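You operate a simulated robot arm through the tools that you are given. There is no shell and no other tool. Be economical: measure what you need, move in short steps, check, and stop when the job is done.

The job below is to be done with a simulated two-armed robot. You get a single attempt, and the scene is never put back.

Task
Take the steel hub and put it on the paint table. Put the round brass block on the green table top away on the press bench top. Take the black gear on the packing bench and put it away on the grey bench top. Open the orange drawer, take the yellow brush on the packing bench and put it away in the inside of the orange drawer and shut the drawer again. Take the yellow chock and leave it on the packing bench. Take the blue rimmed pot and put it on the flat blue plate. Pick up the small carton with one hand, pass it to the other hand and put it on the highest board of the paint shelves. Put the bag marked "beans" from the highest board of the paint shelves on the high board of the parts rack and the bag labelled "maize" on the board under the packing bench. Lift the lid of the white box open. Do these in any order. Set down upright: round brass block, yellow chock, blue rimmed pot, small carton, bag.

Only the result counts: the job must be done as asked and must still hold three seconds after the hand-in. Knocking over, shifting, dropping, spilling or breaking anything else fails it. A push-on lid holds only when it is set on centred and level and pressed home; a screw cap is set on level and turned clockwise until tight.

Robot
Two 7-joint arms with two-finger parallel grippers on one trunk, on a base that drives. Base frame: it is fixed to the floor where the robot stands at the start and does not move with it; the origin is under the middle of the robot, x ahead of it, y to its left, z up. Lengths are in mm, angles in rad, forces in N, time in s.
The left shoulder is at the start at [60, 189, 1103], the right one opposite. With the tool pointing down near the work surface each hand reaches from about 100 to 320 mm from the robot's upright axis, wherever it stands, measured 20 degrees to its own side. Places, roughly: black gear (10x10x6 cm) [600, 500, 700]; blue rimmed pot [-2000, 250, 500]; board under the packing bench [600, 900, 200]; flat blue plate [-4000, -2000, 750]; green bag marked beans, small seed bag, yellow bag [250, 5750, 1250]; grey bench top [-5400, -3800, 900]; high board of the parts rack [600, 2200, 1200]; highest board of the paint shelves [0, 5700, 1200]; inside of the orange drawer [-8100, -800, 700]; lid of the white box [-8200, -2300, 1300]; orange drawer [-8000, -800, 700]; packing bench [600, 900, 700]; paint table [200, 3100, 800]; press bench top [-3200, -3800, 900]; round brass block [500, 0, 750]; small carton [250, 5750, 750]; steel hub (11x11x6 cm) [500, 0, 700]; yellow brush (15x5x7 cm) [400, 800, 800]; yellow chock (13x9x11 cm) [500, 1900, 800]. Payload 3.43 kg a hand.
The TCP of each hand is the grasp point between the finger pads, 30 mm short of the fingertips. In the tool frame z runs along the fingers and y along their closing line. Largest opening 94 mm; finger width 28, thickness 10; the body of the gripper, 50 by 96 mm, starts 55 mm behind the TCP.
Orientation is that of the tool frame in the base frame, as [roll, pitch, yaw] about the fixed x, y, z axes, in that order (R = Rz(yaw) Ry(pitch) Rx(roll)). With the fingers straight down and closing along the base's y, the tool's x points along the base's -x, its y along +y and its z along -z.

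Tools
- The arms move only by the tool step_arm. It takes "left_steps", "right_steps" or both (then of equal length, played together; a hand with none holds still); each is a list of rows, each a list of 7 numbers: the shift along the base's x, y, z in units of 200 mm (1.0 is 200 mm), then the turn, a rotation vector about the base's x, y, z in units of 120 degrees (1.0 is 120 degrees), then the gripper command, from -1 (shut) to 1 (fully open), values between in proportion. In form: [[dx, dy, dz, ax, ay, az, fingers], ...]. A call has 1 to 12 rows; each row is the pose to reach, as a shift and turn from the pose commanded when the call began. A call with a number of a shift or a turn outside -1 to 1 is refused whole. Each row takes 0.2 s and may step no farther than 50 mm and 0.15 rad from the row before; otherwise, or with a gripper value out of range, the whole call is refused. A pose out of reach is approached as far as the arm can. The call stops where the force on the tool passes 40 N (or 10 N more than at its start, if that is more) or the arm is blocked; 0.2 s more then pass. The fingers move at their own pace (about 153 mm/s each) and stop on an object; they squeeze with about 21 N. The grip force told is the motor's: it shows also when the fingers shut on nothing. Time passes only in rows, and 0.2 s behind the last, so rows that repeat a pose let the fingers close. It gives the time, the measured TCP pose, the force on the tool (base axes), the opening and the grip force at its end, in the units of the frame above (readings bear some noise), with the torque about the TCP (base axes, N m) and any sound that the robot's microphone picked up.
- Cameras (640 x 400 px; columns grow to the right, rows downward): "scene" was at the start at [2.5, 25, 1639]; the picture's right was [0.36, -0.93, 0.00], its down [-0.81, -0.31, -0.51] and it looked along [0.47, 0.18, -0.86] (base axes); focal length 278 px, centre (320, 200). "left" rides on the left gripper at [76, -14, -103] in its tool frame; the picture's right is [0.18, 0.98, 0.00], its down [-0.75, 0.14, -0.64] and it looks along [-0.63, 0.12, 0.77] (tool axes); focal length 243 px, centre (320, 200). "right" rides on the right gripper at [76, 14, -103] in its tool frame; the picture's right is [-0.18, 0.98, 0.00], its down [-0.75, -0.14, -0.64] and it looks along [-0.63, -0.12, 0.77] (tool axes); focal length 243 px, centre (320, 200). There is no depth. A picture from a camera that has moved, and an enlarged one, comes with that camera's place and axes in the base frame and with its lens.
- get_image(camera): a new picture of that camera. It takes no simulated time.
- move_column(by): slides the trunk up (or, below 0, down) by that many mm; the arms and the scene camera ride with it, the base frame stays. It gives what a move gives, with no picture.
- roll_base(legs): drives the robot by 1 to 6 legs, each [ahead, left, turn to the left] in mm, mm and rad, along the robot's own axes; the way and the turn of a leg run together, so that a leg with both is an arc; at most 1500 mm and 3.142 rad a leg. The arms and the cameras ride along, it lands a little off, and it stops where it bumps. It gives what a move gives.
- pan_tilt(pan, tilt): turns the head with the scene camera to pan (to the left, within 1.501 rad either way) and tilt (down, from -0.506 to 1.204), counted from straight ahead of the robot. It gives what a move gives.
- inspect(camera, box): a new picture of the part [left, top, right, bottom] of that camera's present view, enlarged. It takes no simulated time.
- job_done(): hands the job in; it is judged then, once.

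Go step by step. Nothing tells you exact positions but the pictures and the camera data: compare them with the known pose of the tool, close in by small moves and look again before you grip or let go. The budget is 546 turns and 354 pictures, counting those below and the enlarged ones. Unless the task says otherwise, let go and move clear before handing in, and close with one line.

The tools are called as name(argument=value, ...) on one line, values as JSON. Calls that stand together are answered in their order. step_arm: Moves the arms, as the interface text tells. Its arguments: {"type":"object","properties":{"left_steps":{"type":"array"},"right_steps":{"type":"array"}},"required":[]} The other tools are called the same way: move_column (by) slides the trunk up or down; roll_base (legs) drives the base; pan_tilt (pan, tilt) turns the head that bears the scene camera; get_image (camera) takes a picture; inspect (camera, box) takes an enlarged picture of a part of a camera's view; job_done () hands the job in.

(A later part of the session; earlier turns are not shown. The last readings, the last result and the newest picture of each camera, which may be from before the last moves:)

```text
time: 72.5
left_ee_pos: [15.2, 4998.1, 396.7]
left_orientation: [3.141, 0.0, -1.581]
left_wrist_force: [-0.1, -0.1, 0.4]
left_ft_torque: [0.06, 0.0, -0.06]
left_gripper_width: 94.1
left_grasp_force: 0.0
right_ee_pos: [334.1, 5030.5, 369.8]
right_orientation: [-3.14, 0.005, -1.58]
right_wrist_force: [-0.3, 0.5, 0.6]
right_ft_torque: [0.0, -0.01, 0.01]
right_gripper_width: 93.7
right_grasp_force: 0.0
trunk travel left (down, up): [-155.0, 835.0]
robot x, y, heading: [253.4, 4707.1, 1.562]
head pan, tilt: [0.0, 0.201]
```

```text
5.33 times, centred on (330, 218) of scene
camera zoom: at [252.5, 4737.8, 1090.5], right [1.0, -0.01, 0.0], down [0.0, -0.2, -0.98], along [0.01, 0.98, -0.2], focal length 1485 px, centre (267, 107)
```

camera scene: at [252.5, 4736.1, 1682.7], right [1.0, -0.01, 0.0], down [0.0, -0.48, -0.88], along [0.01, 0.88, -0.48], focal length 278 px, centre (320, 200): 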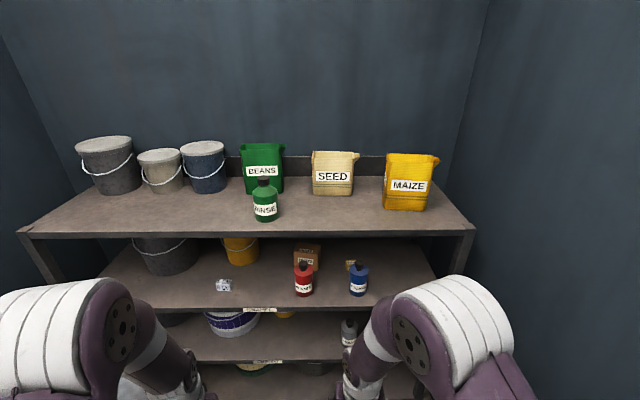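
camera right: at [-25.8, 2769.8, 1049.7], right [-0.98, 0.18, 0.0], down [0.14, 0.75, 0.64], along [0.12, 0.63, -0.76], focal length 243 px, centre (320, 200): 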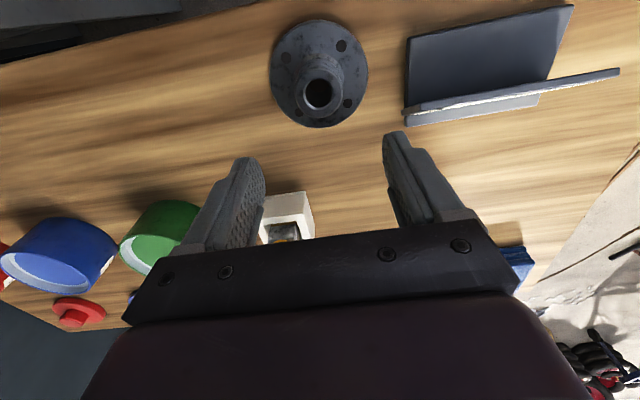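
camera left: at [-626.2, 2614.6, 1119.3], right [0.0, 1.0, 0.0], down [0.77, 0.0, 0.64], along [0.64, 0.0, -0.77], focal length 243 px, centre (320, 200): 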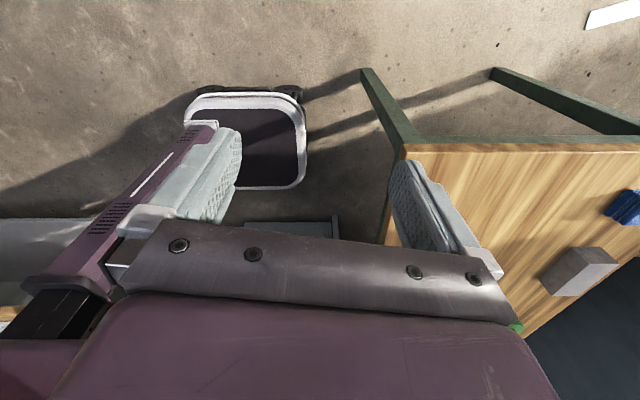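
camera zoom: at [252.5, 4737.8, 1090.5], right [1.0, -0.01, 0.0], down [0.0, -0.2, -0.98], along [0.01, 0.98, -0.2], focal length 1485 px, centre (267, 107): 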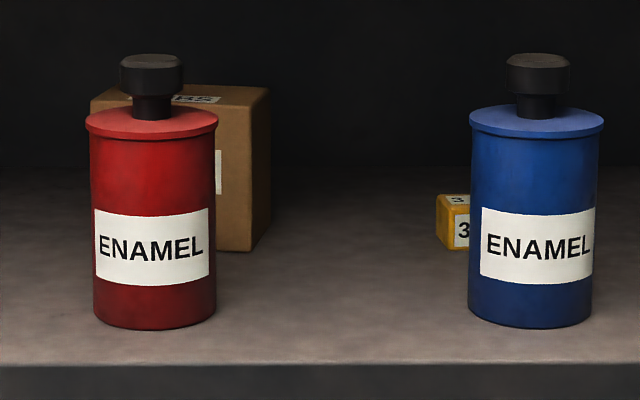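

Carton spans about x 144–252, y 5702–5764, z 796–894; only its depth (62 mm) is grippable. I'll come from upper right at 45° with the right hand, fingers closing along y; first I set that pose in free space.

move_column(by=120)

step_arm(right_steps=[[0, 0, 0.1, 0, 0, -0.065, 1], [0, 0, 0.2, 0, 0, -0.13, 1], [0, 0, 0.3, 0, 0, -0.2, 1], [0, 0, 0.4, 0, 0, -0.27, 1], [0, 0, 0.5, 0, 0, -0.34, 1], [0, 0, 0.6, 0, 0, -0.41, 1], [0, 0, 0.7, 0, 0, -0.48, 1], [0, 0, 0.8, 0, 0, -0.55, 1], [0, 0, 0.9, 0, 0, -0.62, 1], [0, 0, 0.9, 0, 0, -0.69, 1], [0, 0, 0.9, 0, 0, -0.745, 1], [0, 0, 0.9, 0, 0, -0.745, 1]])

step_arm(right_steps=[[0.1, 0, 0.1, 0, 0.065, 0, 1], [0.2, 0, 0.2, 0, 0.13, 0, 1], [0.3, 0, 0.3, 0, 0.195, 0, 1], [0.4, 0, 0.4, 0, 0.26, 0, 1], [0.5, 0, 0.5, 0, 0.325, 0, 1], [0.5, 0, 0.6, 0, 0.375, 0, 1], [0.5, 0, 0.6, 0, 0.375, 0, 1]])

pan_tilt(pan=-0.1, tilt=0.5)

get_image(camera="scene")

```text
time: 74.0
left_ee_pos: [14.1, 4999.6, 517.3]
left_orientation: [3.141, 0.0, -1.582]
left_wrist_force: [0.0, -0.1, 0.0]
left_ft_torque: [0.03, 0.02, 0.01]
left_gripper_width: 93.9
left_grasp_force: 0.2
right_ee_pos: [334.9, 5029.0, 489.9]
right_orientation: [3.14, 0.005, -1.58]
right_wrist_force: [0.3, -0.3, -0.7]
right_ft_torque: [-0.02, 0.02, 0.01]
right_gripper_width: 94.2
right_grasp_force: 0.1
trunk travel left (down, up): [-275.0, 715.0]
robot x, y, heading: [252.9, 4704.8, 1.562]
head pan, tilt: [0.0, 0.201]
```

```text
time: 76.6
left_ee_pos: [15.0, 4997.2, 516.3]
left_orientation: [3.141, 0.0, -1.582]
left_wrist_force: [0.2, 0.2, -0.6]
left_ft_torque: [0.01, -0.01, -0.02]
left_gripper_width: 93.8
left_grasp_force: 0.0
right_ee_pos: [333.1, 5029.9, 669.7]
right_orientation: [3.141, 0.005, 3.139]
right_wrist_force: [-0.2, -0.1, -0.7]
right_ft_torque: [0.0, 0.01, -0.04]
right_gripper_width: 94.1
right_grasp_force: 0.1
trunk travel left (down, up): [-275.0, 715.0]
robot x, y, heading: [251.4, 4698.8, 1.558]
head pan, tilt: [0.0, 0.201]
```

```text
time: 78.2
left_ee_pos: [14.4, 4998.2, 516.5]
left_orientation: [-3.141, -0.001, -1.582]
left_wrist_force: [-0.7, 0.6, -0.5]
left_ft_torque: [0.02, 0.0, 0.01]
left_gripper_width: 93.8
left_grasp_force: 0.0
right_ee_pos: [321.4, 5046.4, 653.1]
right_orientation: [3.129, -0.772, -3.14]
right_wrist_force: [-0.6, -0.7, -0.2]
right_ft_torque: [-0.01, 0.03, 0.0]
right_gripper_width: 94.2
right_grasp_force: 0.0
right hand out of reach, approached as far as the arm can: row 2, 3, 4, 5, 6, 7
trunk travel left (down, up): [-275.0, 715.0]
robot x, y, heading: [252.5, 4706.2, 1.559]
head pan, tilt: [0.0, 0.201]
```

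```text
time: 79.0
left_ee_pos: [13.5, 4997.7, 516.3]
left_orientation: [3.141, 0.001, -1.582]
left_wrist_force: [0.8, -0.2, 0.1]
left_ft_torque: [-0.02, 0.03, 0.0]
left_gripper_width: 94.3
left_grasp_force: 0.1
right_ee_pos: [320.7, 5045.9, 653.1]
right_orientation: [3.13, -0.77, -3.14]
right_wrist_force: [-0.3, 0.4, -0.7]
right_ft_torque: [0.0, -0.01, -0.03]
right_gripper_width: 93.8
right_grasp_force: 0.2
trunk travel left (down, up): [-275.0, 715.0]
robot x, y, heading: [253.3, 4703.6, 1.567]
head pan, tilt: [-0.099, 0.499]
```

```text
321 pictures are left
camera scene: at [261.5, 4735.1, 1182.8], right [0.99, -0.11, 0.0], down [-0.05, -0.48, -0.88], along [0.1, 0.87, -0.48], focal length 278 px, centre (320, 200)
```

scene: 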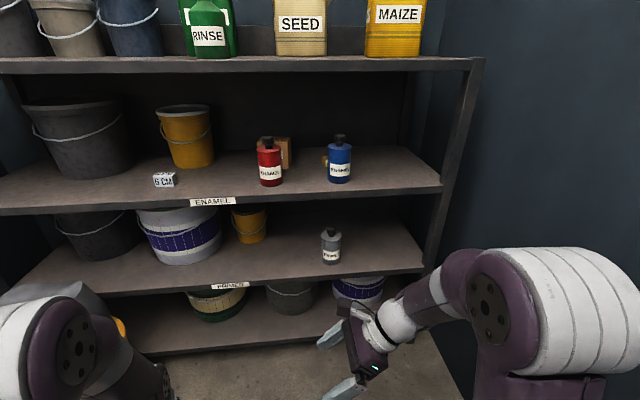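

Orientation is reached, but height isn't there with the hand so close. I extend the hand forward and up and look.

step_arm(right_steps=[[0, 0.2, 0.1, 0, 0, 0, 1], [0, 0.4, 0.2, 0, 0, 0, 1], [0, 0.6, 0.3, 0, 0, 0, 1], [0, 0.8, 0.4, 0, 0, 0, 1], [0, 0.9, 0.6, 0, 0, 0, 1], [0, 0.95, 0.8, 0, 0, 0, 1], [0, 1.0, 0.95, 0, 0, 0, 1], [0, 1.0, 0.95, 0, 0, 0, 1]])

get_image(camera="scene")

```text
time: 80.8
left_ee_pos: [14.9, 5000.3, 517.0]
left_orientation: [-3.141, -0.001, -1.581]
left_wrist_force: [-0.8, -0.6, -0.7]
left_ft_torque: [0.02, 0.0, 0.01]
left_gripper_width: 93.9
left_grasp_force: 0.0
right_ee_pos: [230.6, 5165.4, 708.7]
right_orientation: [3.068, -0.762, -3.141]
right_wrist_force: [-0.1, 0.2, -0.1]
right_ft_torque: [0.04, 0.0, -0.01]
right_gripper_width: 94.0
right_grasp_force: 0.1
right hand out of reach, approached as far as the arm can: row 1, 2, 3, 4, 5, 6, 7, 8
trunk travel left (down, up): [-275.0, 715.0]
robot x, y, heading: [251.5, 4702.5, 1.561]
head pan, tilt: [-0.099, 0.499]
```

```text
320 pictures are left
camera scene: at [261.6, 4735.2, 1182.8], right [0.99, -0.11, 0.0], down [-0.05, -0.48, -0.88], along [0.1, 0.87, -0.48], focal length 278 px, centre (320, 200)
```

scene: 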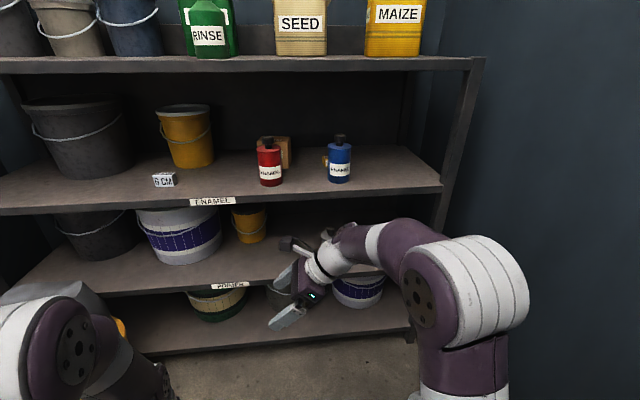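

The arm reaches roughly 500 mm from shoulder to wrist, so I'll enter the bay by driving. I raise the shoulder level and set the hand relative to the robot first.

move_column(by=277)

step_arm(right_steps=[[0, 0, 0, 0, 0, 0, 1], [0, 0, 0, 0, 0, 0, 1]])

```text
time: 83.6
left_ee_pos: [16.0, 4998.6, 794.1]
left_orientation: [-3.141, 0.001, -1.582]
left_wrist_force: [-0.1, 0.2, -0.4]
left_ft_torque: [-0.01, -0.01, -0.01]
left_gripper_width: 94.0
left_grasp_force: 0.0
right_ee_pos: [229.0, 5167.4, 984.3]
right_orientation: [3.069, -0.759, 3.14]
right_wrist_force: [0.0, -0.1, 0.0]
right_ft_torque: [-0.01, 0.03, 0.02]
right_gripper_width: 94.2
right_grasp_force: 0.1
trunk travel left (down, up): [-552.0, 438.0]
robot x, y, heading: [253.6, 4702.3, 1.561]
head pan, tilt: [-0.099, 0.499]
```

```text
time: 84.2
left_ee_pos: [15.2, 4998.3, 792.7]
left_orientation: [-3.141, -0.001, -1.581]
left_wrist_force: [0.2, 0.0, 0.1]
left_ft_torque: [-0.02, 0.0, 0.01]
left_gripper_width: 94.0
left_grasp_force: 0.1
right_ee_pos: [228.8, 5165.8, 985.8]
right_orientation: [3.068, -0.761, -3.141]
right_wrist_force: [0.6, -0.2, 0.2]
right_ft_torque: [-0.02, 0.01, -0.01]
right_gripper_width: 93.9
right_grasp_force: 0.0
trunk travel left (down, up): [-552.0, 438.0]
robot x, y, heading: [253.0, 4703.9, 1.562]
head pan, tilt: [-0.099, 0.499]
```

step_arm(right_steps=[[0.18, 0.023, -0.12, -0.005, -0.023, 0.005, 1], [0.36, 0.046, -0.24, -0.01, -0.046, 0.01, 1], [0.54, 0.069, -0.36, -0.015, -0.069, 0.015, 1], [0.72, 0.092, -0.48, -0.02, -0.092, 0.02, 1], [0.895, 0.115, -0.59, -0.0255, -0.113, 0.0243, 1], [0.895, 0.115, -0.59, -0.0255, -0.113, 0.0243, 1]])

pan_tilt(pan=-0.2, tilt=0.8)

get_image(camera="scene")

get_image(camera="right")

get_image(camera="left")

```text
time: 85.6
left_ee_pos: [15.3, 4997.8, 794.0]
left_orientation: [-3.141, 0.0, -1.58]
left_wrist_force: [-0.1, 0.1, 0.3]
left_ft_torque: [0.01, 0.0, -0.01]
left_gripper_width: 93.9
left_grasp_force: 0.0
right_ee_pos: [408.7, 5186.6, 864.6]
right_orientation: [3.132, -0.523, -3.131]
right_wrist_force: [-0.2, -0.7, -0.3]
right_ft_torque: [0.01, 0.01, 0.01]
right_gripper_width: 93.7
right_grasp_force: 0.0
right hand out of reach, approached as far as the arm can: row 1, 2, 3, 4
trunk travel left (down, up): [-552.0, 438.0]
robot x, y, heading: [251.8, 4704.2, 1.563]
head pan, tilt: [-0.099, 0.499]
```

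```text
time: 86.4
left_ee_pos: [16.3, 4998.3, 793.4]
left_orientation: [3.14, 0.0, -1.582]
left_wrist_force: [-0.8, -0.4, -0.1]
left_ft_torque: [-0.02, 0.0, -0.02]
left_gripper_width: 93.7
left_grasp_force: 0.1
right_ee_pos: [407.8, 5187.5, 864.7]
right_orientation: [3.135, -0.524, -3.131]
right_wrist_force: [0.6, 0.3, -0.8]
right_ft_torque: [-0.02, 0.01, -0.02]
right_gripper_width: 94.2
right_grasp_force: 0.2
trunk travel left (down, up): [-552.0, 438.0]
robot x, y, heading: [253.2, 4701.9, 1.561]
head pan, tilt: [-0.201, 0.799]
```

```text
319 pictures are left
camera scene: at [268.4, 4723.6, 1433.9], right [0.98, -0.21, 0.0], down [-0.15, -0.7, -0.7], along [0.15, 0.68, -0.72], focal length 278 px, centre (320, 200)
```

scene: 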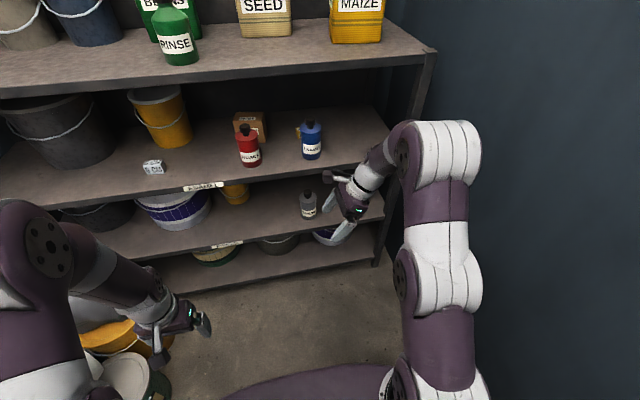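

```text
318 pictures are left
camera right: at [393.5, 5201.5, 991.7], right [0.15, 0.98, -0.09], down [0.97, -0.14, 0.18], along [0.16, -0.11, -0.98], focal length 243 px, centre (320, 200)
```

right: 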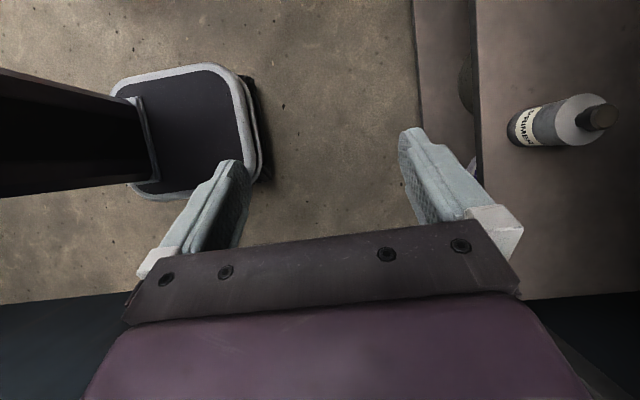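

```text
317 pictures are left
camera left: at [28.9, 4920.6, 896.3], right [-0.98, -0.17, 0.0], down [-0.13, 0.76, 0.64], along [-0.11, 0.63, -0.77], focal length 243 px, centre (320, 200)
```

left: 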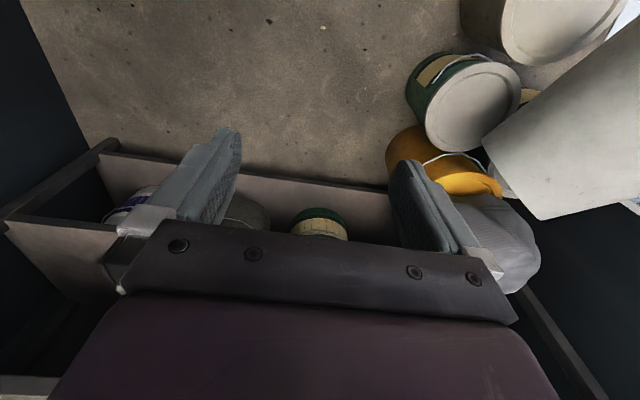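

The wrist is bulkier than assumed, so a flatter 75° approach from the right will fit under the board: enter high over the bottles, then descend behind them. I set that pose now.

move_column(by=70)

step_arm(right_steps=[[-0.14, 0, 0.03, 0, 0.0625, 0, 1], [-0.28, 0, 0.06, 0, 0.125, 0, 1], [-0.42, 0, 0.09, 0, 0.1875, 0, 1], [-0.56, 0, 0.12, 0, 0.25, 0, 1], [-0.7, 0, 0.15, 0, 0.3125, 0, 1], [-0.8, 0, 0.175, 0, 0.375, 0, 1], [-0.8, 0, 0.175, 0, 0.375, 0, 1]])

get_image(camera="scene")

```text
time: 87.5
left_ee_pos: [15.3, 4998.3, 862.2]
left_orientation: [-3.141, -0.001, -1.58]
left_wrist_force: [0.3, 0.0, -0.7]
left_ft_torque: [-0.01, -0.02, 0.01]
left_gripper_width: 94.2
left_grasp_force: 0.1
right_ee_pos: [407.6, 5188.0, 933.8]
right_orientation: [3.134, -0.525, -3.131]
right_wrist_force: [-0.1, -0.6, 0.5]
right_ft_torque: [0.02, 0.01, -0.01]
right_gripper_width: 93.9
right_grasp_force: 0.0
trunk travel left (down, up): [-622.0, 368.0]
robot x, y, heading: [249.5, 4703.3, 1.558]
head pan, tilt: [-0.201, 0.799]
```

```text
time: 89.1
left_ee_pos: [14.8, 4997.0, 863.8]
left_orientation: [3.139, 0.0, -1.581]
left_wrist_force: [0.2, 0.1, 0.3]
left_ft_torque: [-0.04, 0.0, -0.03]
left_gripper_width: 94.0
left_grasp_force: 0.1
right_ee_pos: [267.5, 5139.5, 906.1]
right_orientation: [3.096, -0.928, -3.123]
right_wrist_force: [0.0, 0.1, -0.5]
right_ft_torque: [0.01, -0.03, -0.02]
right_gripper_width: 93.8
right_grasp_force: 0.0
right hand out of reach, approached as far as the arm can: row 1, 2, 3, 4, 5, 6, 7
trunk travel left (down, up): [-622.0, 368.0]
robot x, y, heading: [252.1, 4704.9, 1.563]
head pan, tilt: [-0.201, 0.799]
```

```text
316 pictures are left
camera scene: at [267.9, 4722.9, 1503.8], right [0.98, -0.21, 0.0], down [-0.15, -0.7, -0.7], along [0.15, 0.68, -0.72], focal length 278 px, centre (320, 200)
```

scene: 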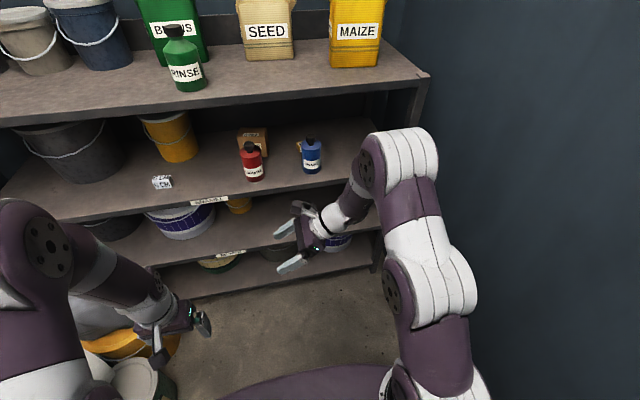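

The arm stalled at 53° tilt. I try continuing only the rotation to see whether it's a real limit.

step_arm(right_steps=[[0, 0, 0, 0, 0.06, 0, 1], [0, 0, 0, 0, 0.12, 0, 1], [0, 0, 0, 0, 0.18, 0, 1], [0, 0, 0, 0, 0.18, 0, 1], [0, 0, 0, 0, 0.18, 0, 1]])

get_image(camera="scene")

```text
time: 90.3
left_ee_pos: [15.3, 4998.8, 863.4]
left_orientation: [-3.14, 0.0, -1.579]
left_wrist_force: [-0.2, 0.2, -0.6]
left_ft_torque: [0.0, 0.01, 0.0]
left_gripper_width: 93.9
left_grasp_force: 0.1
right_ee_pos: [267.7, 5140.8, 906.2]
right_orientation: [3.097, -0.926, -3.125]
right_wrist_force: [-0.2, -1.1, 0.5]
right_ft_torque: [0.02, 0.04, 0.04]
right_gripper_width: 93.7
right_grasp_force: 0.1
right hand out of reach, approached as far as the arm can: row 1, 2, 3, 4, 5
trunk travel left (down, up): [-622.0, 368.0]
robot x, y, heading: [252.1, 4704.9, 1.561]
head pan, tilt: [-0.201, 0.799]
```

```text
315 pictures are left
camera scene: at [268.5, 4723.7, 1503.8], right [0.98, -0.21, 0.0], down [-0.15, -0.7, -0.7], along [0.15, 0.68, -0.72], focal length 278 px, centre (320, 200)
```

scene: 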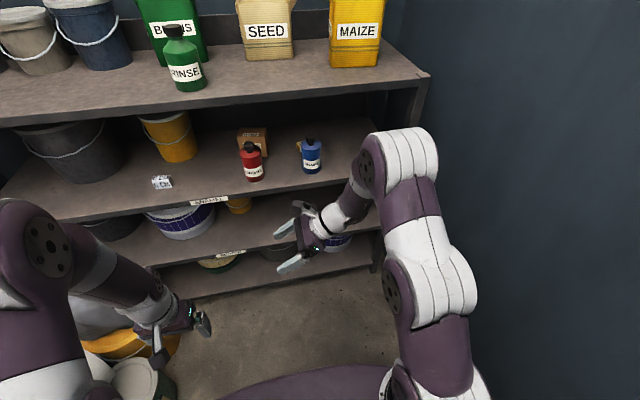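

A joint limit seems to bind with the shoulder low. I raise the trunk 150 and try the same pose lower relative to the shoulder.

move_column(by=150)

step_arm(right_steps=[[0, 0, -0.2, 0, 0, 0, 1], [0, 0, -0.4, 0, 0, 0, 1], [0, 0, -0.6, 0, 0.02, 0, 1], [0, 0, -0.75, 0, 0.06, 0, 1], [0, 0, -0.75, 0, 0.12, 0, 1], [0, 0, -0.75, 0, 0.18, 0, 1], [0, 0, -0.75, 0, 0.18, 0, 1]])

get_image(camera="scene")

```text
time: 92.0
left_ee_pos: [15.9, 4997.9, 1013.0]
left_orientation: [-3.141, -0.001, -1.582]
left_wrist_force: [-0.4, 0.0, 0.4]
left_ft_torque: [0.01, -0.01, 0.02]
left_gripper_width: 94.0
left_grasp_force: 0.1
right_ee_pos: [267.7, 5139.7, 1056.9]
right_orientation: [3.098, -0.927, -3.127]
right_wrist_force: [-0.4, -0.6, 0.4]
right_ft_torque: [-0.01, 0.03, 0.02]
right_gripper_width: 93.8
right_grasp_force: 0.0
trunk travel left (down, up): [-772.0, 218.0]
robot x, y, heading: [251.9, 4701.8, 1.562]
head pan, tilt: [-0.201, 0.799]
```

```text
time: 93.6
left_ee_pos: [15.0, 4998.2, 1012.6]
left_orientation: [-3.141, 0.002, -1.58]
left_wrist_force: [-0.1, 0.0, 0.4]
left_ft_torque: [-0.02, -0.01, 0.0]
left_gripper_width: 93.9
left_grasp_force: 0.1
right_ee_pos: [259.0, 5139.4, 918.7]
right_orientation: [3.091, -0.963, -3.128]
right_wrist_force: [-0.4, 0.2, 0.7]
right_ft_torque: [0.0, 0.01, 0.05]
right_gripper_width: 93.8
right_grasp_force: 0.1
right hand out of reach, approached as far as the arm can: row 3, 4, 5, 6, 7
trunk travel left (down, up): [-772.0, 218.0]
robot x, y, heading: [251.9, 4704.7, 1.56]
head pan, tilt: [-0.201, 0.799]
```

```text
314 pictures are left
camera scene: at [268.3, 4723.1, 1653.8], right [0.98, -0.21, 0.0], down [-0.15, -0.7, -0.7], along [0.15, 0.68, -0.72], focal length 278 px, centre (320, 200)
```

scene: 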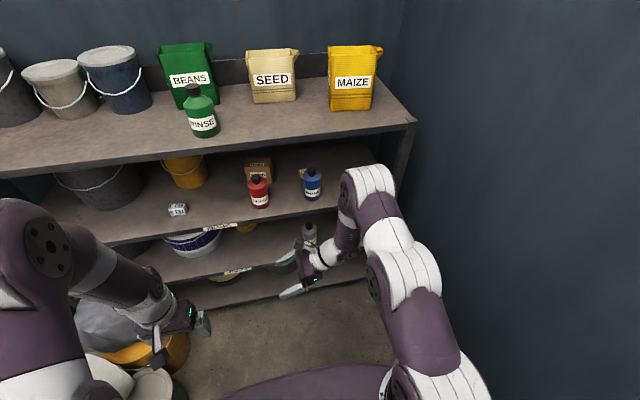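

Same stop, so likely the wrist roll is limiting. I try the mirrored hand roll: turning 180° about the finger axis.

step_arm(right_steps=[[0, 0, 0, 0.058, 0, 0.04, 1], [0, 0, 0, 0.115, 0, 0.08, 1], [0, 0, 0, 0.172, 0, 0.12, 1], [0, 0, 0, 0.23, 0, 0.16, 1], [0, 0, 0, 0.287, 0, 0.2, 1], [0, 0, 0, 0.344, 0, 0.24, 1], [0, 0, 0, 0.4, 0, 0.28, 1], [0, 0, 0, 0.459, 0, 0.32, 1], [0, 0, 0, 0.516, 0, 0.36, 1], [0, 0, 0, 0.574, 0, 0.4, 1], [0, 0, 0, 0.63, 0, 0.44, 1], [0, 0, 0, 0.63, 0, 0.44, 1]])

step_arm(right_steps=[[0, 0, 0, 0.058, 0, 0.04, 1], [0, 0, 0, 0.115, 0, 0.08, 1], [0, 0, 0, 0.172, 0, 0.12, 1], [0, 0, 0, 0.23, 0, 0.16, 1], [0, 0, 0, 0.287, 0, 0.2, 1], [0, 0, 0, 0.344, 0, 0.24, 1], [0, 0, 0, 0.4, 0, 0.28, 1], [0, 0, 0, 0.459, 0, 0.32, 1], [0, 0, 0, 0.516, 0, 0.36, 1], [0, 0, 0, 0.574, 0, 0.4, 1], [0, 0, 0, 0.6, 0, 0.42, 1], [0, 0, 0, 0.6, 0, 0.42, 1]])

```text
time: 96.2
left_ee_pos: [15.1, 4997.7, 1013.1]
left_orientation: [-3.141, -0.001, -1.581]
left_wrist_force: [0.8, -0.5, -0.9]
left_ft_torque: [0.02, 0.0, 0.0]
left_gripper_width: 94.0
left_grasp_force: 0.2
right_ee_pos: [253.4, 5132.1, 914.7]
right_orientation: [2.18, 0.04, -1.543]
right_wrist_force: [0.6, 1.1, -0.5]
right_ft_torque: [-0.03, 0.01, 0.02]
right_gripper_width: 94.0
right_grasp_force: 0.1
right hand out of reach, approached as far as the arm can: row 5, 6, 7, 8, 9, 10, 11, 12
trunk travel left (down, up): [-772.0, 218.0]
robot x, y, heading: [249.9, 4702.9, 1.56]
head pan, tilt: [-0.201, 0.799]
```

```text
time: 98.8
left_ee_pos: [14.8, 4998.4, 1013.4]
left_orientation: [3.141, 0.0, -1.58]
left_wrist_force: [0.2, 0.4, 0.3]
left_ft_torque: [0.0, -0.02, 0.01]
left_gripper_width: 94.0
left_grasp_force: 0.2
right_ee_pos: [253.7, 5133.1, 916.1]
right_orientation: [3.12, 0.954, 0.019]
right_wrist_force: [0.8, 0.2, 0.7]
right_ft_torque: [0.0, 0.0, 0.02]
right_gripper_width: 93.8
right_grasp_force: 0.1
right hand out of reach, approached as far as the arm can: row 1, 2, 3, 4, 5, 6, 7, 8
trunk travel left (down, up): [-772.0, 218.0]
robot x, y, heading: [257.1, 4706.4, 1.564]
head pan, tilt: [-0.201, 0.799]
```

Mirrored roll works. Now tilt toward 75°.

step_arm(right_steps=[[0, 0.05, 0, 0, 0.06, 0, 1], [0, 0.1, 0, 0, 0.12, 0, 1], [0, 0.1, 0, 0, 0.17, 0, 1], [0, 0.1, 0, 0, 0.17, 0, 1], [0, 0.2, 0, 0, 0.17, 0, 1]])

get_image(camera="scene")

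```text
time: 100.0
left_ee_pos: [16.0, 4998.3, 1013.1]
left_orientation: [3.141, 0.001, -1.582]
left_wrist_force: [-0.9, 0.1, 0.5]
left_ft_torque: [0.0, -0.03, -0.03]
left_gripper_width: 94.1
left_grasp_force: 0.1
right_ee_pos: [244.3, 5154.9, 917.5]
right_orientation: [-3.049, 0.958, 0.108]
right_wrist_force: [0.1, -0.9, -0.8]
right_ft_torque: [0.05, 0.01, 0.0]
right_gripper_width: 93.9
right_grasp_force: 0.0
right hand out of reach, approached as far as the arm can: row 1, 2, 3, 4, 5
trunk travel left (down, up): [-772.0, 218.0]
robot x, y, heading: [252.2, 4703.6, 1.563]
head pan, tilt: [-0.201, 0.799]
```

```text
313 pictures are left
camera scene: at [268.7, 4723.6, 1653.8], right [0.98, -0.21, 0.0], down [-0.15, -0.7, -0.7], along [0.15, 0.68, -0.72], focal length 278 px, centre (320, 200)
```

scene: 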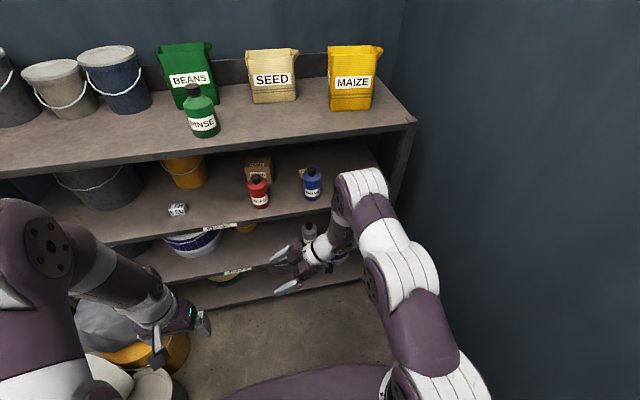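

Limit persists (about 55°); it depends on forearm direction. I'll rotate the base left so the forearm points more toward the carton; first restore the hand roll (camera must be on top).

step_arm(right_steps=[[0, 0, 0, -0.058, 0, -0.04, 1], [0, 0, 0, -0.115, 0, -0.08, 1], [0, 0, 0, -0.172, 0, -0.12, 1], [0, 0, 0, -0.23, 0, -0.16, 1], [0, 0, 0, -0.287, 0, -0.2, 1], [0, 0, 0, -0.344, 0, -0.24, 1], [0, 0, 0, -0.4, 0, -0.28, 1], [0, 0, 0, -0.459, 0, -0.32, 1], [0, 0, 0, -0.516, 0, -0.36, 1], [0, 0, 0, -0.574, 0, -0.4, 1], [0, 0, 0, -0.63, 0, -0.44, 1], [0, 0, 0, -0.63, 0, -0.44, 1]])

step_arm(right_steps=[[0, 0, 0, -0.058, 0, -0.04, 1], [0, 0, 0, -0.115, 0, -0.08, 1], [0, 0, 0, -0.172, 0, -0.12, 1], [0, 0, 0, -0.23, 0, -0.16, 1], [0, 0, 0, -0.287, 0, -0.2, 1], [0, 0, 0, -0.344, 0, -0.24, 1], [0, 0, 0, -0.4, 0, -0.28, 1], [0, 0, 0, -0.459, 0, -0.32, 1], [0, 0, 0, -0.516, 0, -0.36, 1], [0, 0, 0, -0.574, 0, -0.4, 1], [0, 0, 0, -0.6, 0, -0.42, 1], [0, 0, 0, -0.6, 0, -0.42, 1]])

roll_base(legs=[[0, 0, 0.53]])

get_image(camera="scene")

```text
time: 102.6
left_ee_pos: [15.5, 4997.9, 1012.5]
left_orientation: [-3.14, 0.0, -1.581]
left_wrist_force: [-0.6, 0.8, 0.8]
left_ft_torque: [0.01, 0.01, 0.0]
left_gripper_width: 94.0
left_grasp_force: 0.1
right_ee_pos: [244.3, 5155.0, 916.3]
right_orientation: [2.185, 0.018, -1.559]
right_wrist_force: [-0.1, 0.7, -0.3]
right_ft_torque: [-0.02, -0.04, 0.0]
right_gripper_width: 94.1
right_grasp_force: 0.0
trunk travel left (down, up): [-772.0, 218.0]
robot x, y, heading: [250.8, 4702.8, 1.56]
head pan, tilt: [-0.201, 0.799]
```

```text
time: 105.2
left_ee_pos: [15.0, 4997.3, 1014.1]
left_orientation: [-3.141, 0.0, -1.582]
left_wrist_force: [-0.3, -0.5, 0.4]
left_ft_torque: [-0.04, 0.02, -0.02]
left_gripper_width: 94.1
left_grasp_force: 0.1
right_ee_pos: [244.1, 5155.2, 916.6]
right_orientation: [3.061, -0.959, -3.038]
right_wrist_force: [0.0, 0.4, -0.3]
right_ft_torque: [-0.01, -0.04, 0.01]
right_gripper_width: 93.8
right_grasp_force: 0.1
trunk travel left (down, up): [-772.0, 218.0]
robot x, y, heading: [251.1, 4702.8, 1.564]
head pan, tilt: [-0.201, 0.799]
```

```text
time: 107.1
left_ee_pos: [-101.5, 4838.5, 1013.0]
left_orientation: [3.14, 0.001, -1.056]
left_wrist_force: [-0.7, -0.3, 0.0]
left_ft_torque: [0.0, -0.01, -0.01]
left_gripper_width: 94.1
left_grasp_force: 0.0
right_ee_pos: [18.5, 5089.0, 916.0]
right_orientation: [3.057, -0.957, -2.51]
right_wrist_force: [0.3, -0.7, -0.1]
right_ft_torque: [0.0, 0.02, 0.02]
right_gripper_width: 93.9
right_grasp_force: 0.1
trunk travel left (down, up): [-772.0, 218.0]
robot x, y, heading: [252.8, 4700.5, 2.091]
head pan, tilt: [-0.201, 0.799]
```

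```text
312 pictures are left
camera scene: at [256.7, 4729.3, 1653.8], right [0.95, 0.31, 0.0], down [0.22, -0.68, -0.7], along [-0.22, 0.66, -0.72], focal length 278 px, centre (320, 200)
```

scene: 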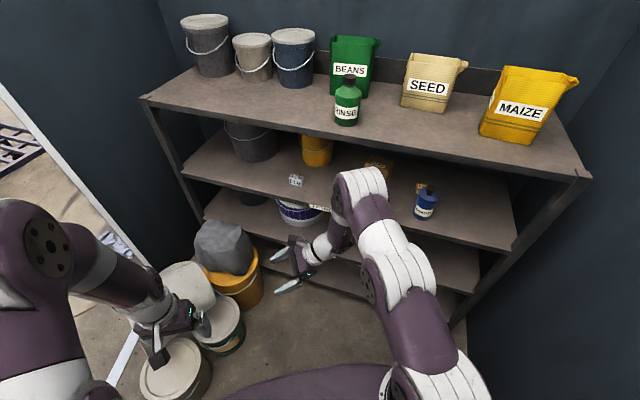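

step_arm(right_steps=[[0.03, 0.1, 0.05, 0, 0, -0.06, 1], [0.06, 0.2, 0.1, 0, 0, -0.12, 1], [0.09, 0.35, 0.15, 0, 0, -0.18, 1], [0.12, 0.5, 0.2, 0, 0, -0.24, 1], [0.15, 0.65, 0.25, 0, 0, -0.3, 1], [0.15, 0.78, 0.27, 0, 0, -0.3, 1], [0.15, 0.78, 0.27, 0, 0, -0.3, 1]])

step_arm(right_steps=[[0, 0, 0, 0, 0.06, 0, 1], [0, 0, 0, 0, 0.12, 0, 1], [0, 0, 0, 0, 0.168, 0, 1], [0, 0, 0, 0, 0.168, 0, 1]])

get_image(camera="scene")

```text
time: 108.7
left_ee_pos: [-100.9, 4839.1, 1013.7]
left_orientation: [-3.141, -0.001, -1.055]
left_wrist_force: [0.9, 1.0, -0.9]
left_ft_torque: [0.01, 0.01, 0.04]
left_gripper_width: 93.8
left_grasp_force: 0.0
right_ee_pos: [46.6, 5244.0, 972.3]
right_orientation: [3.058, -0.959, -3.137]
right_wrist_force: [0.0, -1.2, -1.1]
right_ft_torque: [-0.04, -0.04, -0.03]
right_gripper_width: 93.9
right_grasp_force: 0.0
trunk travel left (down, up): [-772.0, 218.0]
robot x, y, heading: [251.8, 4702.9, 2.087]
head pan, tilt: [-0.201, 0.799]
```

```text
time: 109.7
left_ee_pos: [-101.0, 4838.2, 1013.7]
left_orientation: [-3.141, -0.001, -1.054]
left_wrist_force: [-0.3, 0.0, -0.5]
left_ft_torque: [0.02, -0.02, -0.01]
left_gripper_width: 94.1
left_grasp_force: 0.1
right_ee_pos: [15.5, 5257.1, 964.6]
right_orientation: [3.051, -1.227, 3.132]
right_wrist_force: [0.0, -1.2, -0.7]
right_ft_torque: [0.03, 0.13, -0.05]
right_gripper_width: 93.9
right_grasp_force: 0.0
right hand out of reach, approached as far as the arm can: row 2, 3, 4
trunk travel left (down, up): [-772.0, 218.0]
robot x, y, heading: [255.7, 4704.4, 2.089]
head pan, tilt: [-0.201, 0.799]
```

```text
311 pictures are left
camera scene: at [257.1, 4728.0, 1654.0], right [0.95, 0.31, 0.0], down [0.22, -0.68, -0.7], along [-0.22, 0.66, -0.72], focal length 278 px, centre (320, 200)
```

scene: 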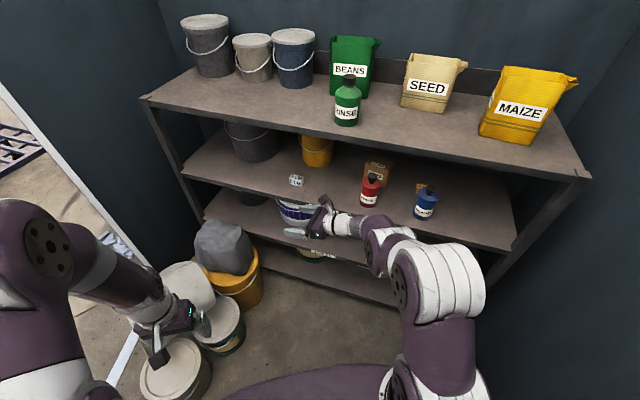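

With the base at heading 2.09 the tilt reaches 70°, which suffices. I now lower the shoulder and stretch the arm to a pose matching the final geometry.

move_column(by=-120)

step_arm(right_steps=[[0.06, 0.08, 0.1, -0.004, 0, 0.01, 1], [0.12, 0.16, 0.2, -0.008, 0, 0.02, 1], [0.18, 0.24, 0.3, -0.012, 0, 0.03, 1], [0.23, 0.3, 0.4, -0.0145, 0, 0.04, 1], [0.23, 0.3, 0.52, -0.0145, 0, 0.04, 1], [0.23, 0.3, 0.52, -0.0145, 0, 0.04, 1]])

get_image(camera="scene")

```text
time: 111.2
left_ee_pos: [-100.3, 4838.2, 893.3]
left_orientation: [-3.14, 0.001, -1.053]
left_wrist_force: [-0.4, 0.0, 0.0]
left_ft_torque: [0.01, 0.0, -0.02]
left_gripper_width: 94.0
left_grasp_force: 0.0
right_ee_pos: [13.9, 5259.8, 844.8]
right_orientation: [3.037, -1.229, -3.139]
right_wrist_force: [0.3, -0.5, -0.5]
right_ft_torque: [0.02, -0.05, -0.02]
right_gripper_width: 93.8
right_grasp_force: 0.1
trunk travel left (down, up): [-652.0, 338.0]
robot x, y, heading: [254.2, 4703.7, 2.088]
head pan, tilt: [-0.201, 0.799]
```

```text
time: 112.6
left_ee_pos: [-100.5, 4838.9, 893.1]
left_orientation: [3.141, 0.002, -1.055]
left_wrist_force: [0.2, -0.1, -0.2]
left_ft_torque: [-0.01, 0.01, -0.03]
left_gripper_width: 93.8
left_grasp_force: 0.0
right_ee_pos: [-2.2, 5306.1, 953.5]
right_orientation: [3.071, -1.196, 3.137]
right_wrist_force: [0.8, 0.0, 1.7]
right_ft_torque: [-0.01, -0.03, 0.01]
right_gripper_width: 94.1
right_grasp_force: 0.1
right hand out of reach, approached as far as the arm can: row 1, 2, 3, 4, 5, 6
trunk travel left (down, up): [-652.0, 338.0]
robot x, y, heading: [248.5, 4704.1, 2.084]
head pan, tilt: [-0.201, 0.799]
```

```text
310 pictures are left
camera scene: at [256.8, 4729.5, 1533.8], right [0.95, 0.31, 0.0], down [0.22, -0.68, -0.7], along [-0.22, 0.66, -0.72], focal length 278 px, centre (320, 200)
```

scene: 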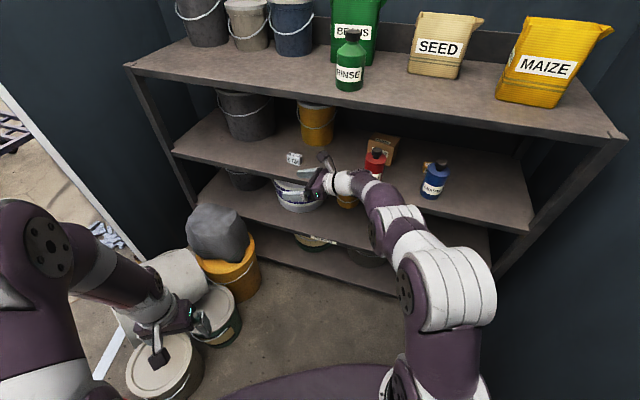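

Good pose, but the elbow would come close to the right post. I test stretching the arm another 35 mm forward so the base can stay back.

step_arm(right_steps=[[0, 0.06, 0, 0, 0, 0, 1], [0, 0.12, 0, 0, 0, 0, 1], [0, 0.18, 0, 0, 0, 0, 1], [0, 0.18, 0, 0, 0, 0, 1]])

get_image(camera="scene")

```text
time: 113.6
left_ee_pos: [-101.1, 4838.2, 893.1]
left_orientation: [3.141, 0.0, -1.054]
left_wrist_force: [-0.2, -0.3, -0.3]
left_ft_torque: [-0.07, -0.03, 0.01]
left_gripper_width: 94.3
left_grasp_force: 0.0
right_ee_pos: [-2.8, 5339.6, 953.5]
right_orientation: [3.061, -1.189, 3.138]
right_wrist_force: [-0.7, 0.3, -0.3]
right_ft_torque: [-0.03, 0.01, 0.0]
right_gripper_width: 94.1
right_grasp_force: 0.1
trunk travel left (down, up): [-652.0, 338.0]
robot x, y, heading: [255.2, 4703.7, 2.09]
head pan, tilt: [-0.201, 0.799]
```

```text
309 pictures are left
camera scene: at [256.8, 4728.8, 1533.8], right [0.95, 0.31, 0.0], down [0.22, -0.68, -0.7], along [-0.22, 0.66, -0.72], focal length 278 px, centre (320, 200)
```

scene: 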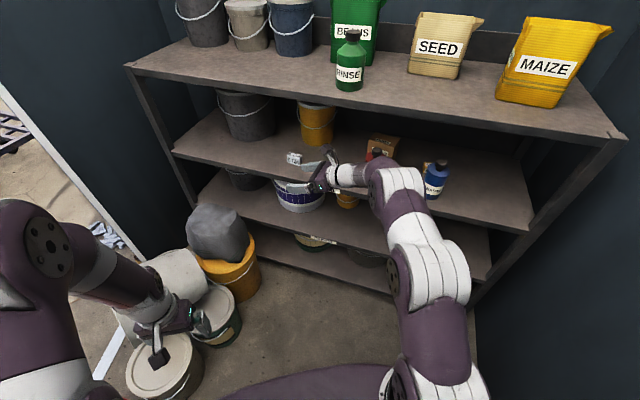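

step_arm(right_steps=[[0, 0.1, 0, 0, 0, 0, 1], [0, 0.2, 0, 0, 0, 0, 1], [0, 0.3, 0, 0, 0, 0, 1], [0, 0.3, 0, 0, 0, 0, 1]])

get_image(camera="scene")

get_image(camera="right")

```text
time: 114.6
left_ee_pos: [-102.0, 4839.3, 893.6]
left_orientation: [-3.141, 0.0, -1.053]
left_wrist_force: [0.2, -0.3, 0.2]
left_ft_torque: [0.05, -0.02, -0.02]
left_gripper_width: 93.9
left_grasp_force: 0.1
right_ee_pos: [-15.7, 5373.4, 951.4]
right_orientation: [3.061, -1.191, 3.134]
right_wrist_force: [-0.1, 0.2, -0.2]
right_ft_torque: [-0.04, -0.01, 0.01]
right_gripper_width: 94.0
right_grasp_force: 0.1
right hand out of reach, approached as far as the arm can: row 1, 2, 3, 4
trunk travel left (down, up): [-652.0, 338.0]
robot x, y, heading: [252.3, 4702.6, 2.09]
head pan, tilt: [-0.201, 0.799]
```

```text
308 pictures are left
camera scene: at [256.8, 4729.6, 1533.8], right [0.95, 0.31, 0.0], down [0.22, -0.68, -0.7], along [-0.22, 0.66, -0.72], focal length 278 px, centre (320, 200)
```

scene: 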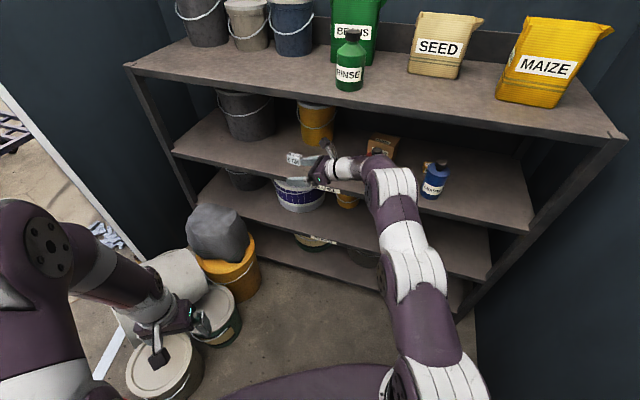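

```text
307 pictures are left
camera right: at [52.1, 5378.2, 1060.8], right [0.15, 0.98, -0.14], down [0.86, -0.2, -0.47], along [-0.48, -0.05, -0.87], focal length 243 px, centre (320, 200)
```

right: 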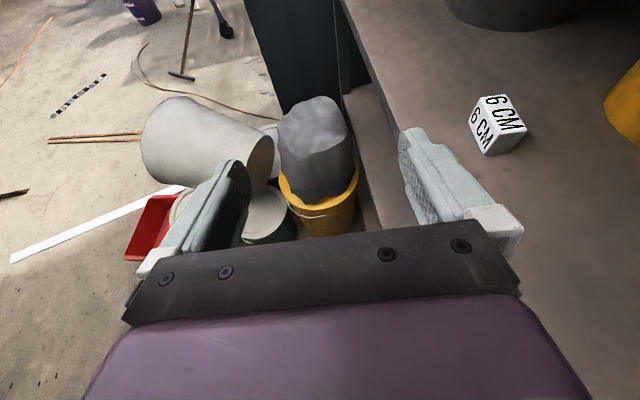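

Nearly straight arm now; this should fit. I verify the top board's underside height before driving in.

inspect(camera="scene", box=[360, 100, 520, 200])

```text
4.00 times, centred on (440, 150) of scene
camera zoom: at [256.8, 4729.6, 1533.8], right [0.95, 0.31, 0.0], down [0.22, -0.68, -0.7], along [-0.22, 0.66, -0.72], focal length 1113 px, centre (-160, 400)
```

zoom: 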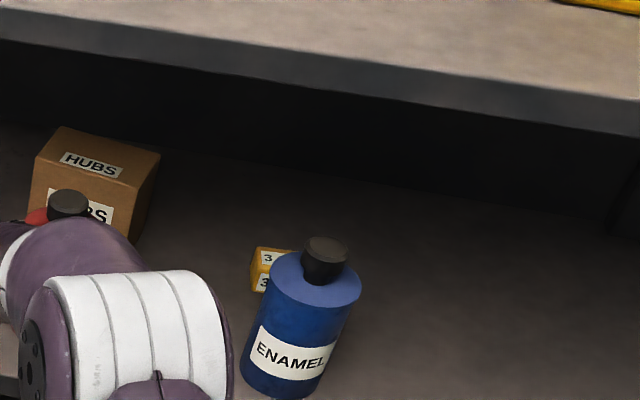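

Board underside is at z≈1133, front edge y≈5487. I first shift right (+x), staying outside the shelf.

roll_base(legs=[[-138, -241, 0]])

get_image(camera="right")

get_image(camera="scene")

```text
time: 116.5
left_ee_pos: [180.9, 4837.4, 893.4]
left_orientation: [3.14, -0.001, -1.051]
left_wrist_force: [0.1, 0.1, 0.1]
left_ft_torque: [0.0, -0.04, 0.01]
left_gripper_width: 94.2
left_grasp_force: 0.1
right_ee_pos: [262.4, 5370.3, 951.0]
right_orientation: [3.061, -1.191, 3.14]
right_wrist_force: [0.2, -0.6, -0.9]
right_ft_torque: [0.01, 0.0, -0.03]
right_gripper_width: 93.8
right_grasp_force: 0.0
trunk travel left (down, up): [-652.0, 338.0]
robot x, y, heading: [533.7, 4702.8, 2.092]
head pan, tilt: [-0.201, 0.799]
```

```text
305 pictures are left
camera right: at [331.7, 5377.1, 1061.3], right [0.15, 0.98, -0.14], down [0.86, -0.2, -0.47], along [-0.49, -0.05, -0.87], focal length 243 px, centre (320, 200)
```

right: 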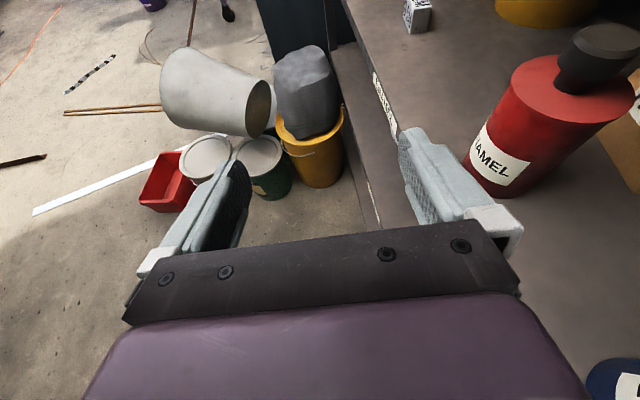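

```text
304 pictures are left
camera scene: at [538.7, 4729.1, 1533.8], right [0.95, 0.31, 0.0], down [0.23, -0.68, -0.7], along [-0.22, 0.66, -0.72], focal length 278 px, centre (320, 200)
```

scene: 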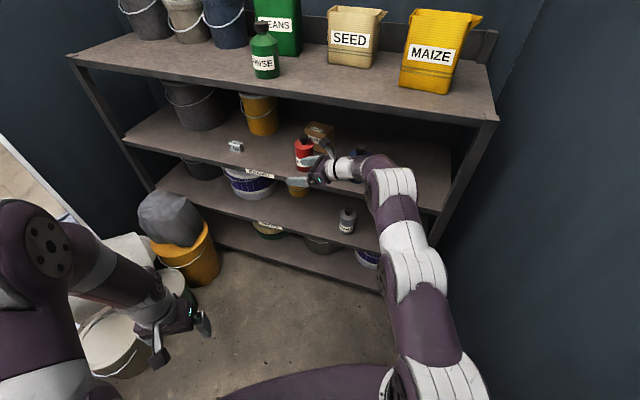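

Bottle positions agree with my estimates; the fingers pass just above/right of the red one. I drive in along +y in steps.

roll_base(legs=[[130, -75, 0]])

get_image(camera="right")

get_image(camera="scene")

```text
time: 117.9
left_ee_pos: [179.8, 4988.3, 893.6]
left_orientation: [3.141, -0.002, -1.051]
left_wrist_force: [0.4, 0.3, 1.0]
left_ft_torque: [-0.02, 0.02, 0.04]
left_gripper_width: 94.1
left_grasp_force: 0.2
right_ee_pos: [264.1, 5522.7, 952.0]
right_orientation: [3.062, -1.19, 3.139]
right_wrist_force: [0.4, 0.8, -0.6]
right_ft_torque: [-0.02, -0.01, 0.02]
right_gripper_width: 94.0
right_grasp_force: 0.0
trunk travel left (down, up): [-652.0, 338.0]
robot x, y, heading: [534.2, 4854.7, 2.089]
head pan, tilt: [-0.201, 0.799]
```

```text
303 pictures are left
camera right: at [332.0, 5529.1, 1060.8], right [0.15, 0.98, -0.14], down [0.86, -0.2, -0.47], along [-0.48, -0.05, -0.87], focal length 243 px, centre (320, 200)
```

right: 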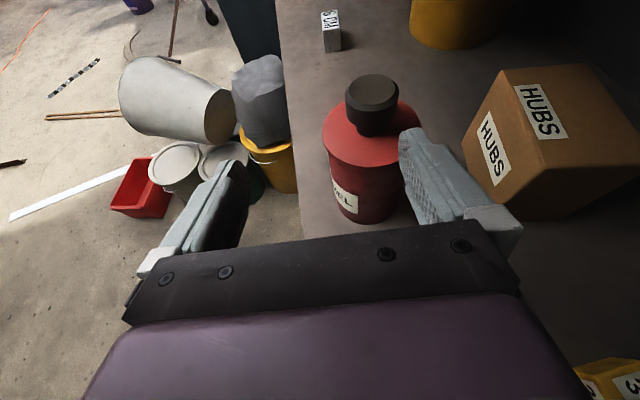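

```text
302 pictures are left
camera scene: at [538.3, 4881.3, 1533.8], right [0.95, 0.31, 0.0], down [0.23, -0.68, -0.7], along [-0.22, 0.66, -0.72], focal length 278 px, centre (320, 200)
```

scene: 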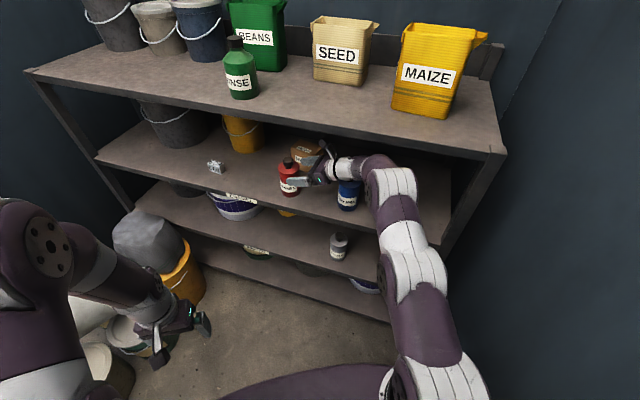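

roll_base(legs=[[61, -35, 0]])

get_image(camera="right")

get_image(camera="scene")

```text
time: 119.1
left_ee_pos: [180.9, 5054.9, 894.4]
left_orientation: [3.142, 0.001, -1.052]
left_wrist_force: [0.7, 0.4, 0.8]
left_ft_torque: [0.01, 0.02, 0.0]
left_gripper_width: 94.2
left_grasp_force: 0.0
right_ee_pos: [265.1, 5581.2, 937.5]
right_orientation: [3.133, -1.179, 3.076]
right_wrist_force: [0.8, 0.3, 0.7]
right_ft_torque: [0.01, 0.0, 0.0]
right_gripper_width: 94.1
right_grasp_force: 0.0
trunk travel left (down, up): [-652.0, 338.0]
robot x, y, heading: [532.8, 4926.0, 2.091]
head pan, tilt: [-0.201, 0.799]
stopped in leg 1: the robot was blocked; the commanded pose is now the measured one
```

```text
301 pictures are left
camera right: at [331.5, 5590.7, 1047.6], right [0.14, 0.98, -0.17], down [0.87, -0.21, -0.45], along [-0.47, -0.08, -0.88], focal length 243 px, centre (320, 200)
```

right: 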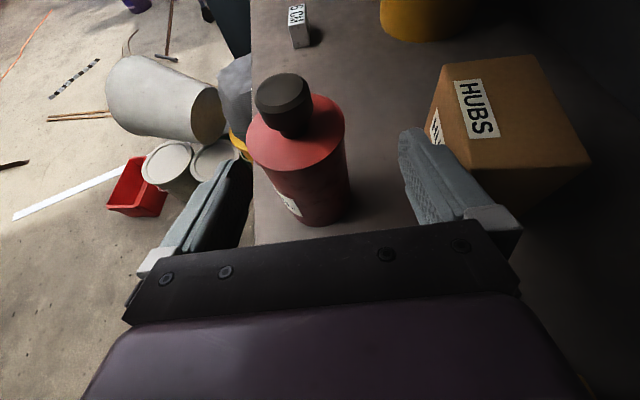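

```text
300 pictures are left
camera scene: at [539.2, 4944.8, 1534.3], right [0.95, 0.31, 0.0], down [0.22, -0.68, -0.7], along [-0.22, 0.66, -0.72], focal length 278 px, centre (320, 200)
```

scene: 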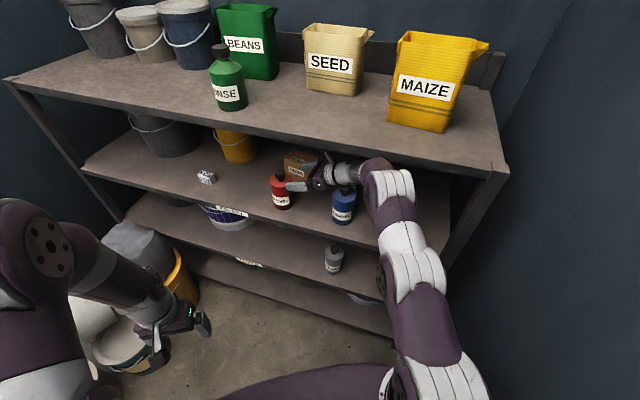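

The wrist touched the top board's edge, so it's too high. I back straight out and will try a different entry: fingers forward, to the right of the blue bottle, then turning left inside.

roll_base(legs=[[-200, 114, 0]])

get_image(camera="scene")

```text
time: 120.8
left_ee_pos: [180.4, 4830.9, 892.9]
left_orientation: [-3.14, 0.002, -1.053]
left_wrist_force: [0.8, -0.6, -1.0]
left_ft_torque: [0.02, 0.01, -0.04]
left_gripper_width: 94.2
left_grasp_force: 0.2
right_ee_pos: [265.0, 5358.1, 937.1]
right_orientation: [3.133, -1.178, 3.075]
right_wrist_force: [-0.7, 0.0, -0.6]
right_ft_torque: [0.0, 0.0, -0.04]
right_gripper_width: 93.9
right_grasp_force: 0.0
trunk travel left (down, up): [-652.0, 338.0]
robot x, y, heading: [534.1, 4697.0, 2.084]
head pan, tilt: [-0.201, 0.799]
```

```text
299 pictures are left
camera scene: at [538.2, 4721.6, 1533.8], right [0.95, 0.31, 0.0], down [0.22, -0.68, -0.7], along [-0.22, 0.66, -0.72], focal length 278 px, centre (320, 200)
```

scene: 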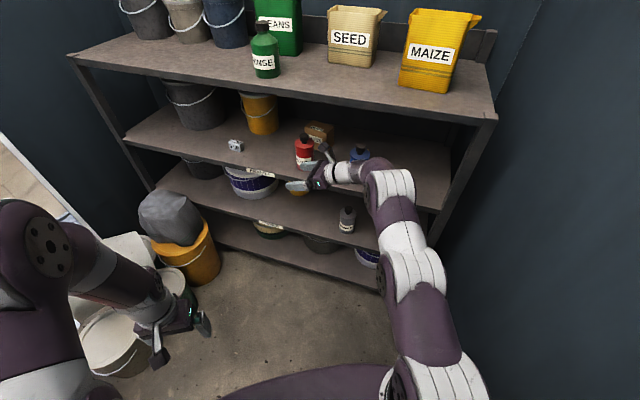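

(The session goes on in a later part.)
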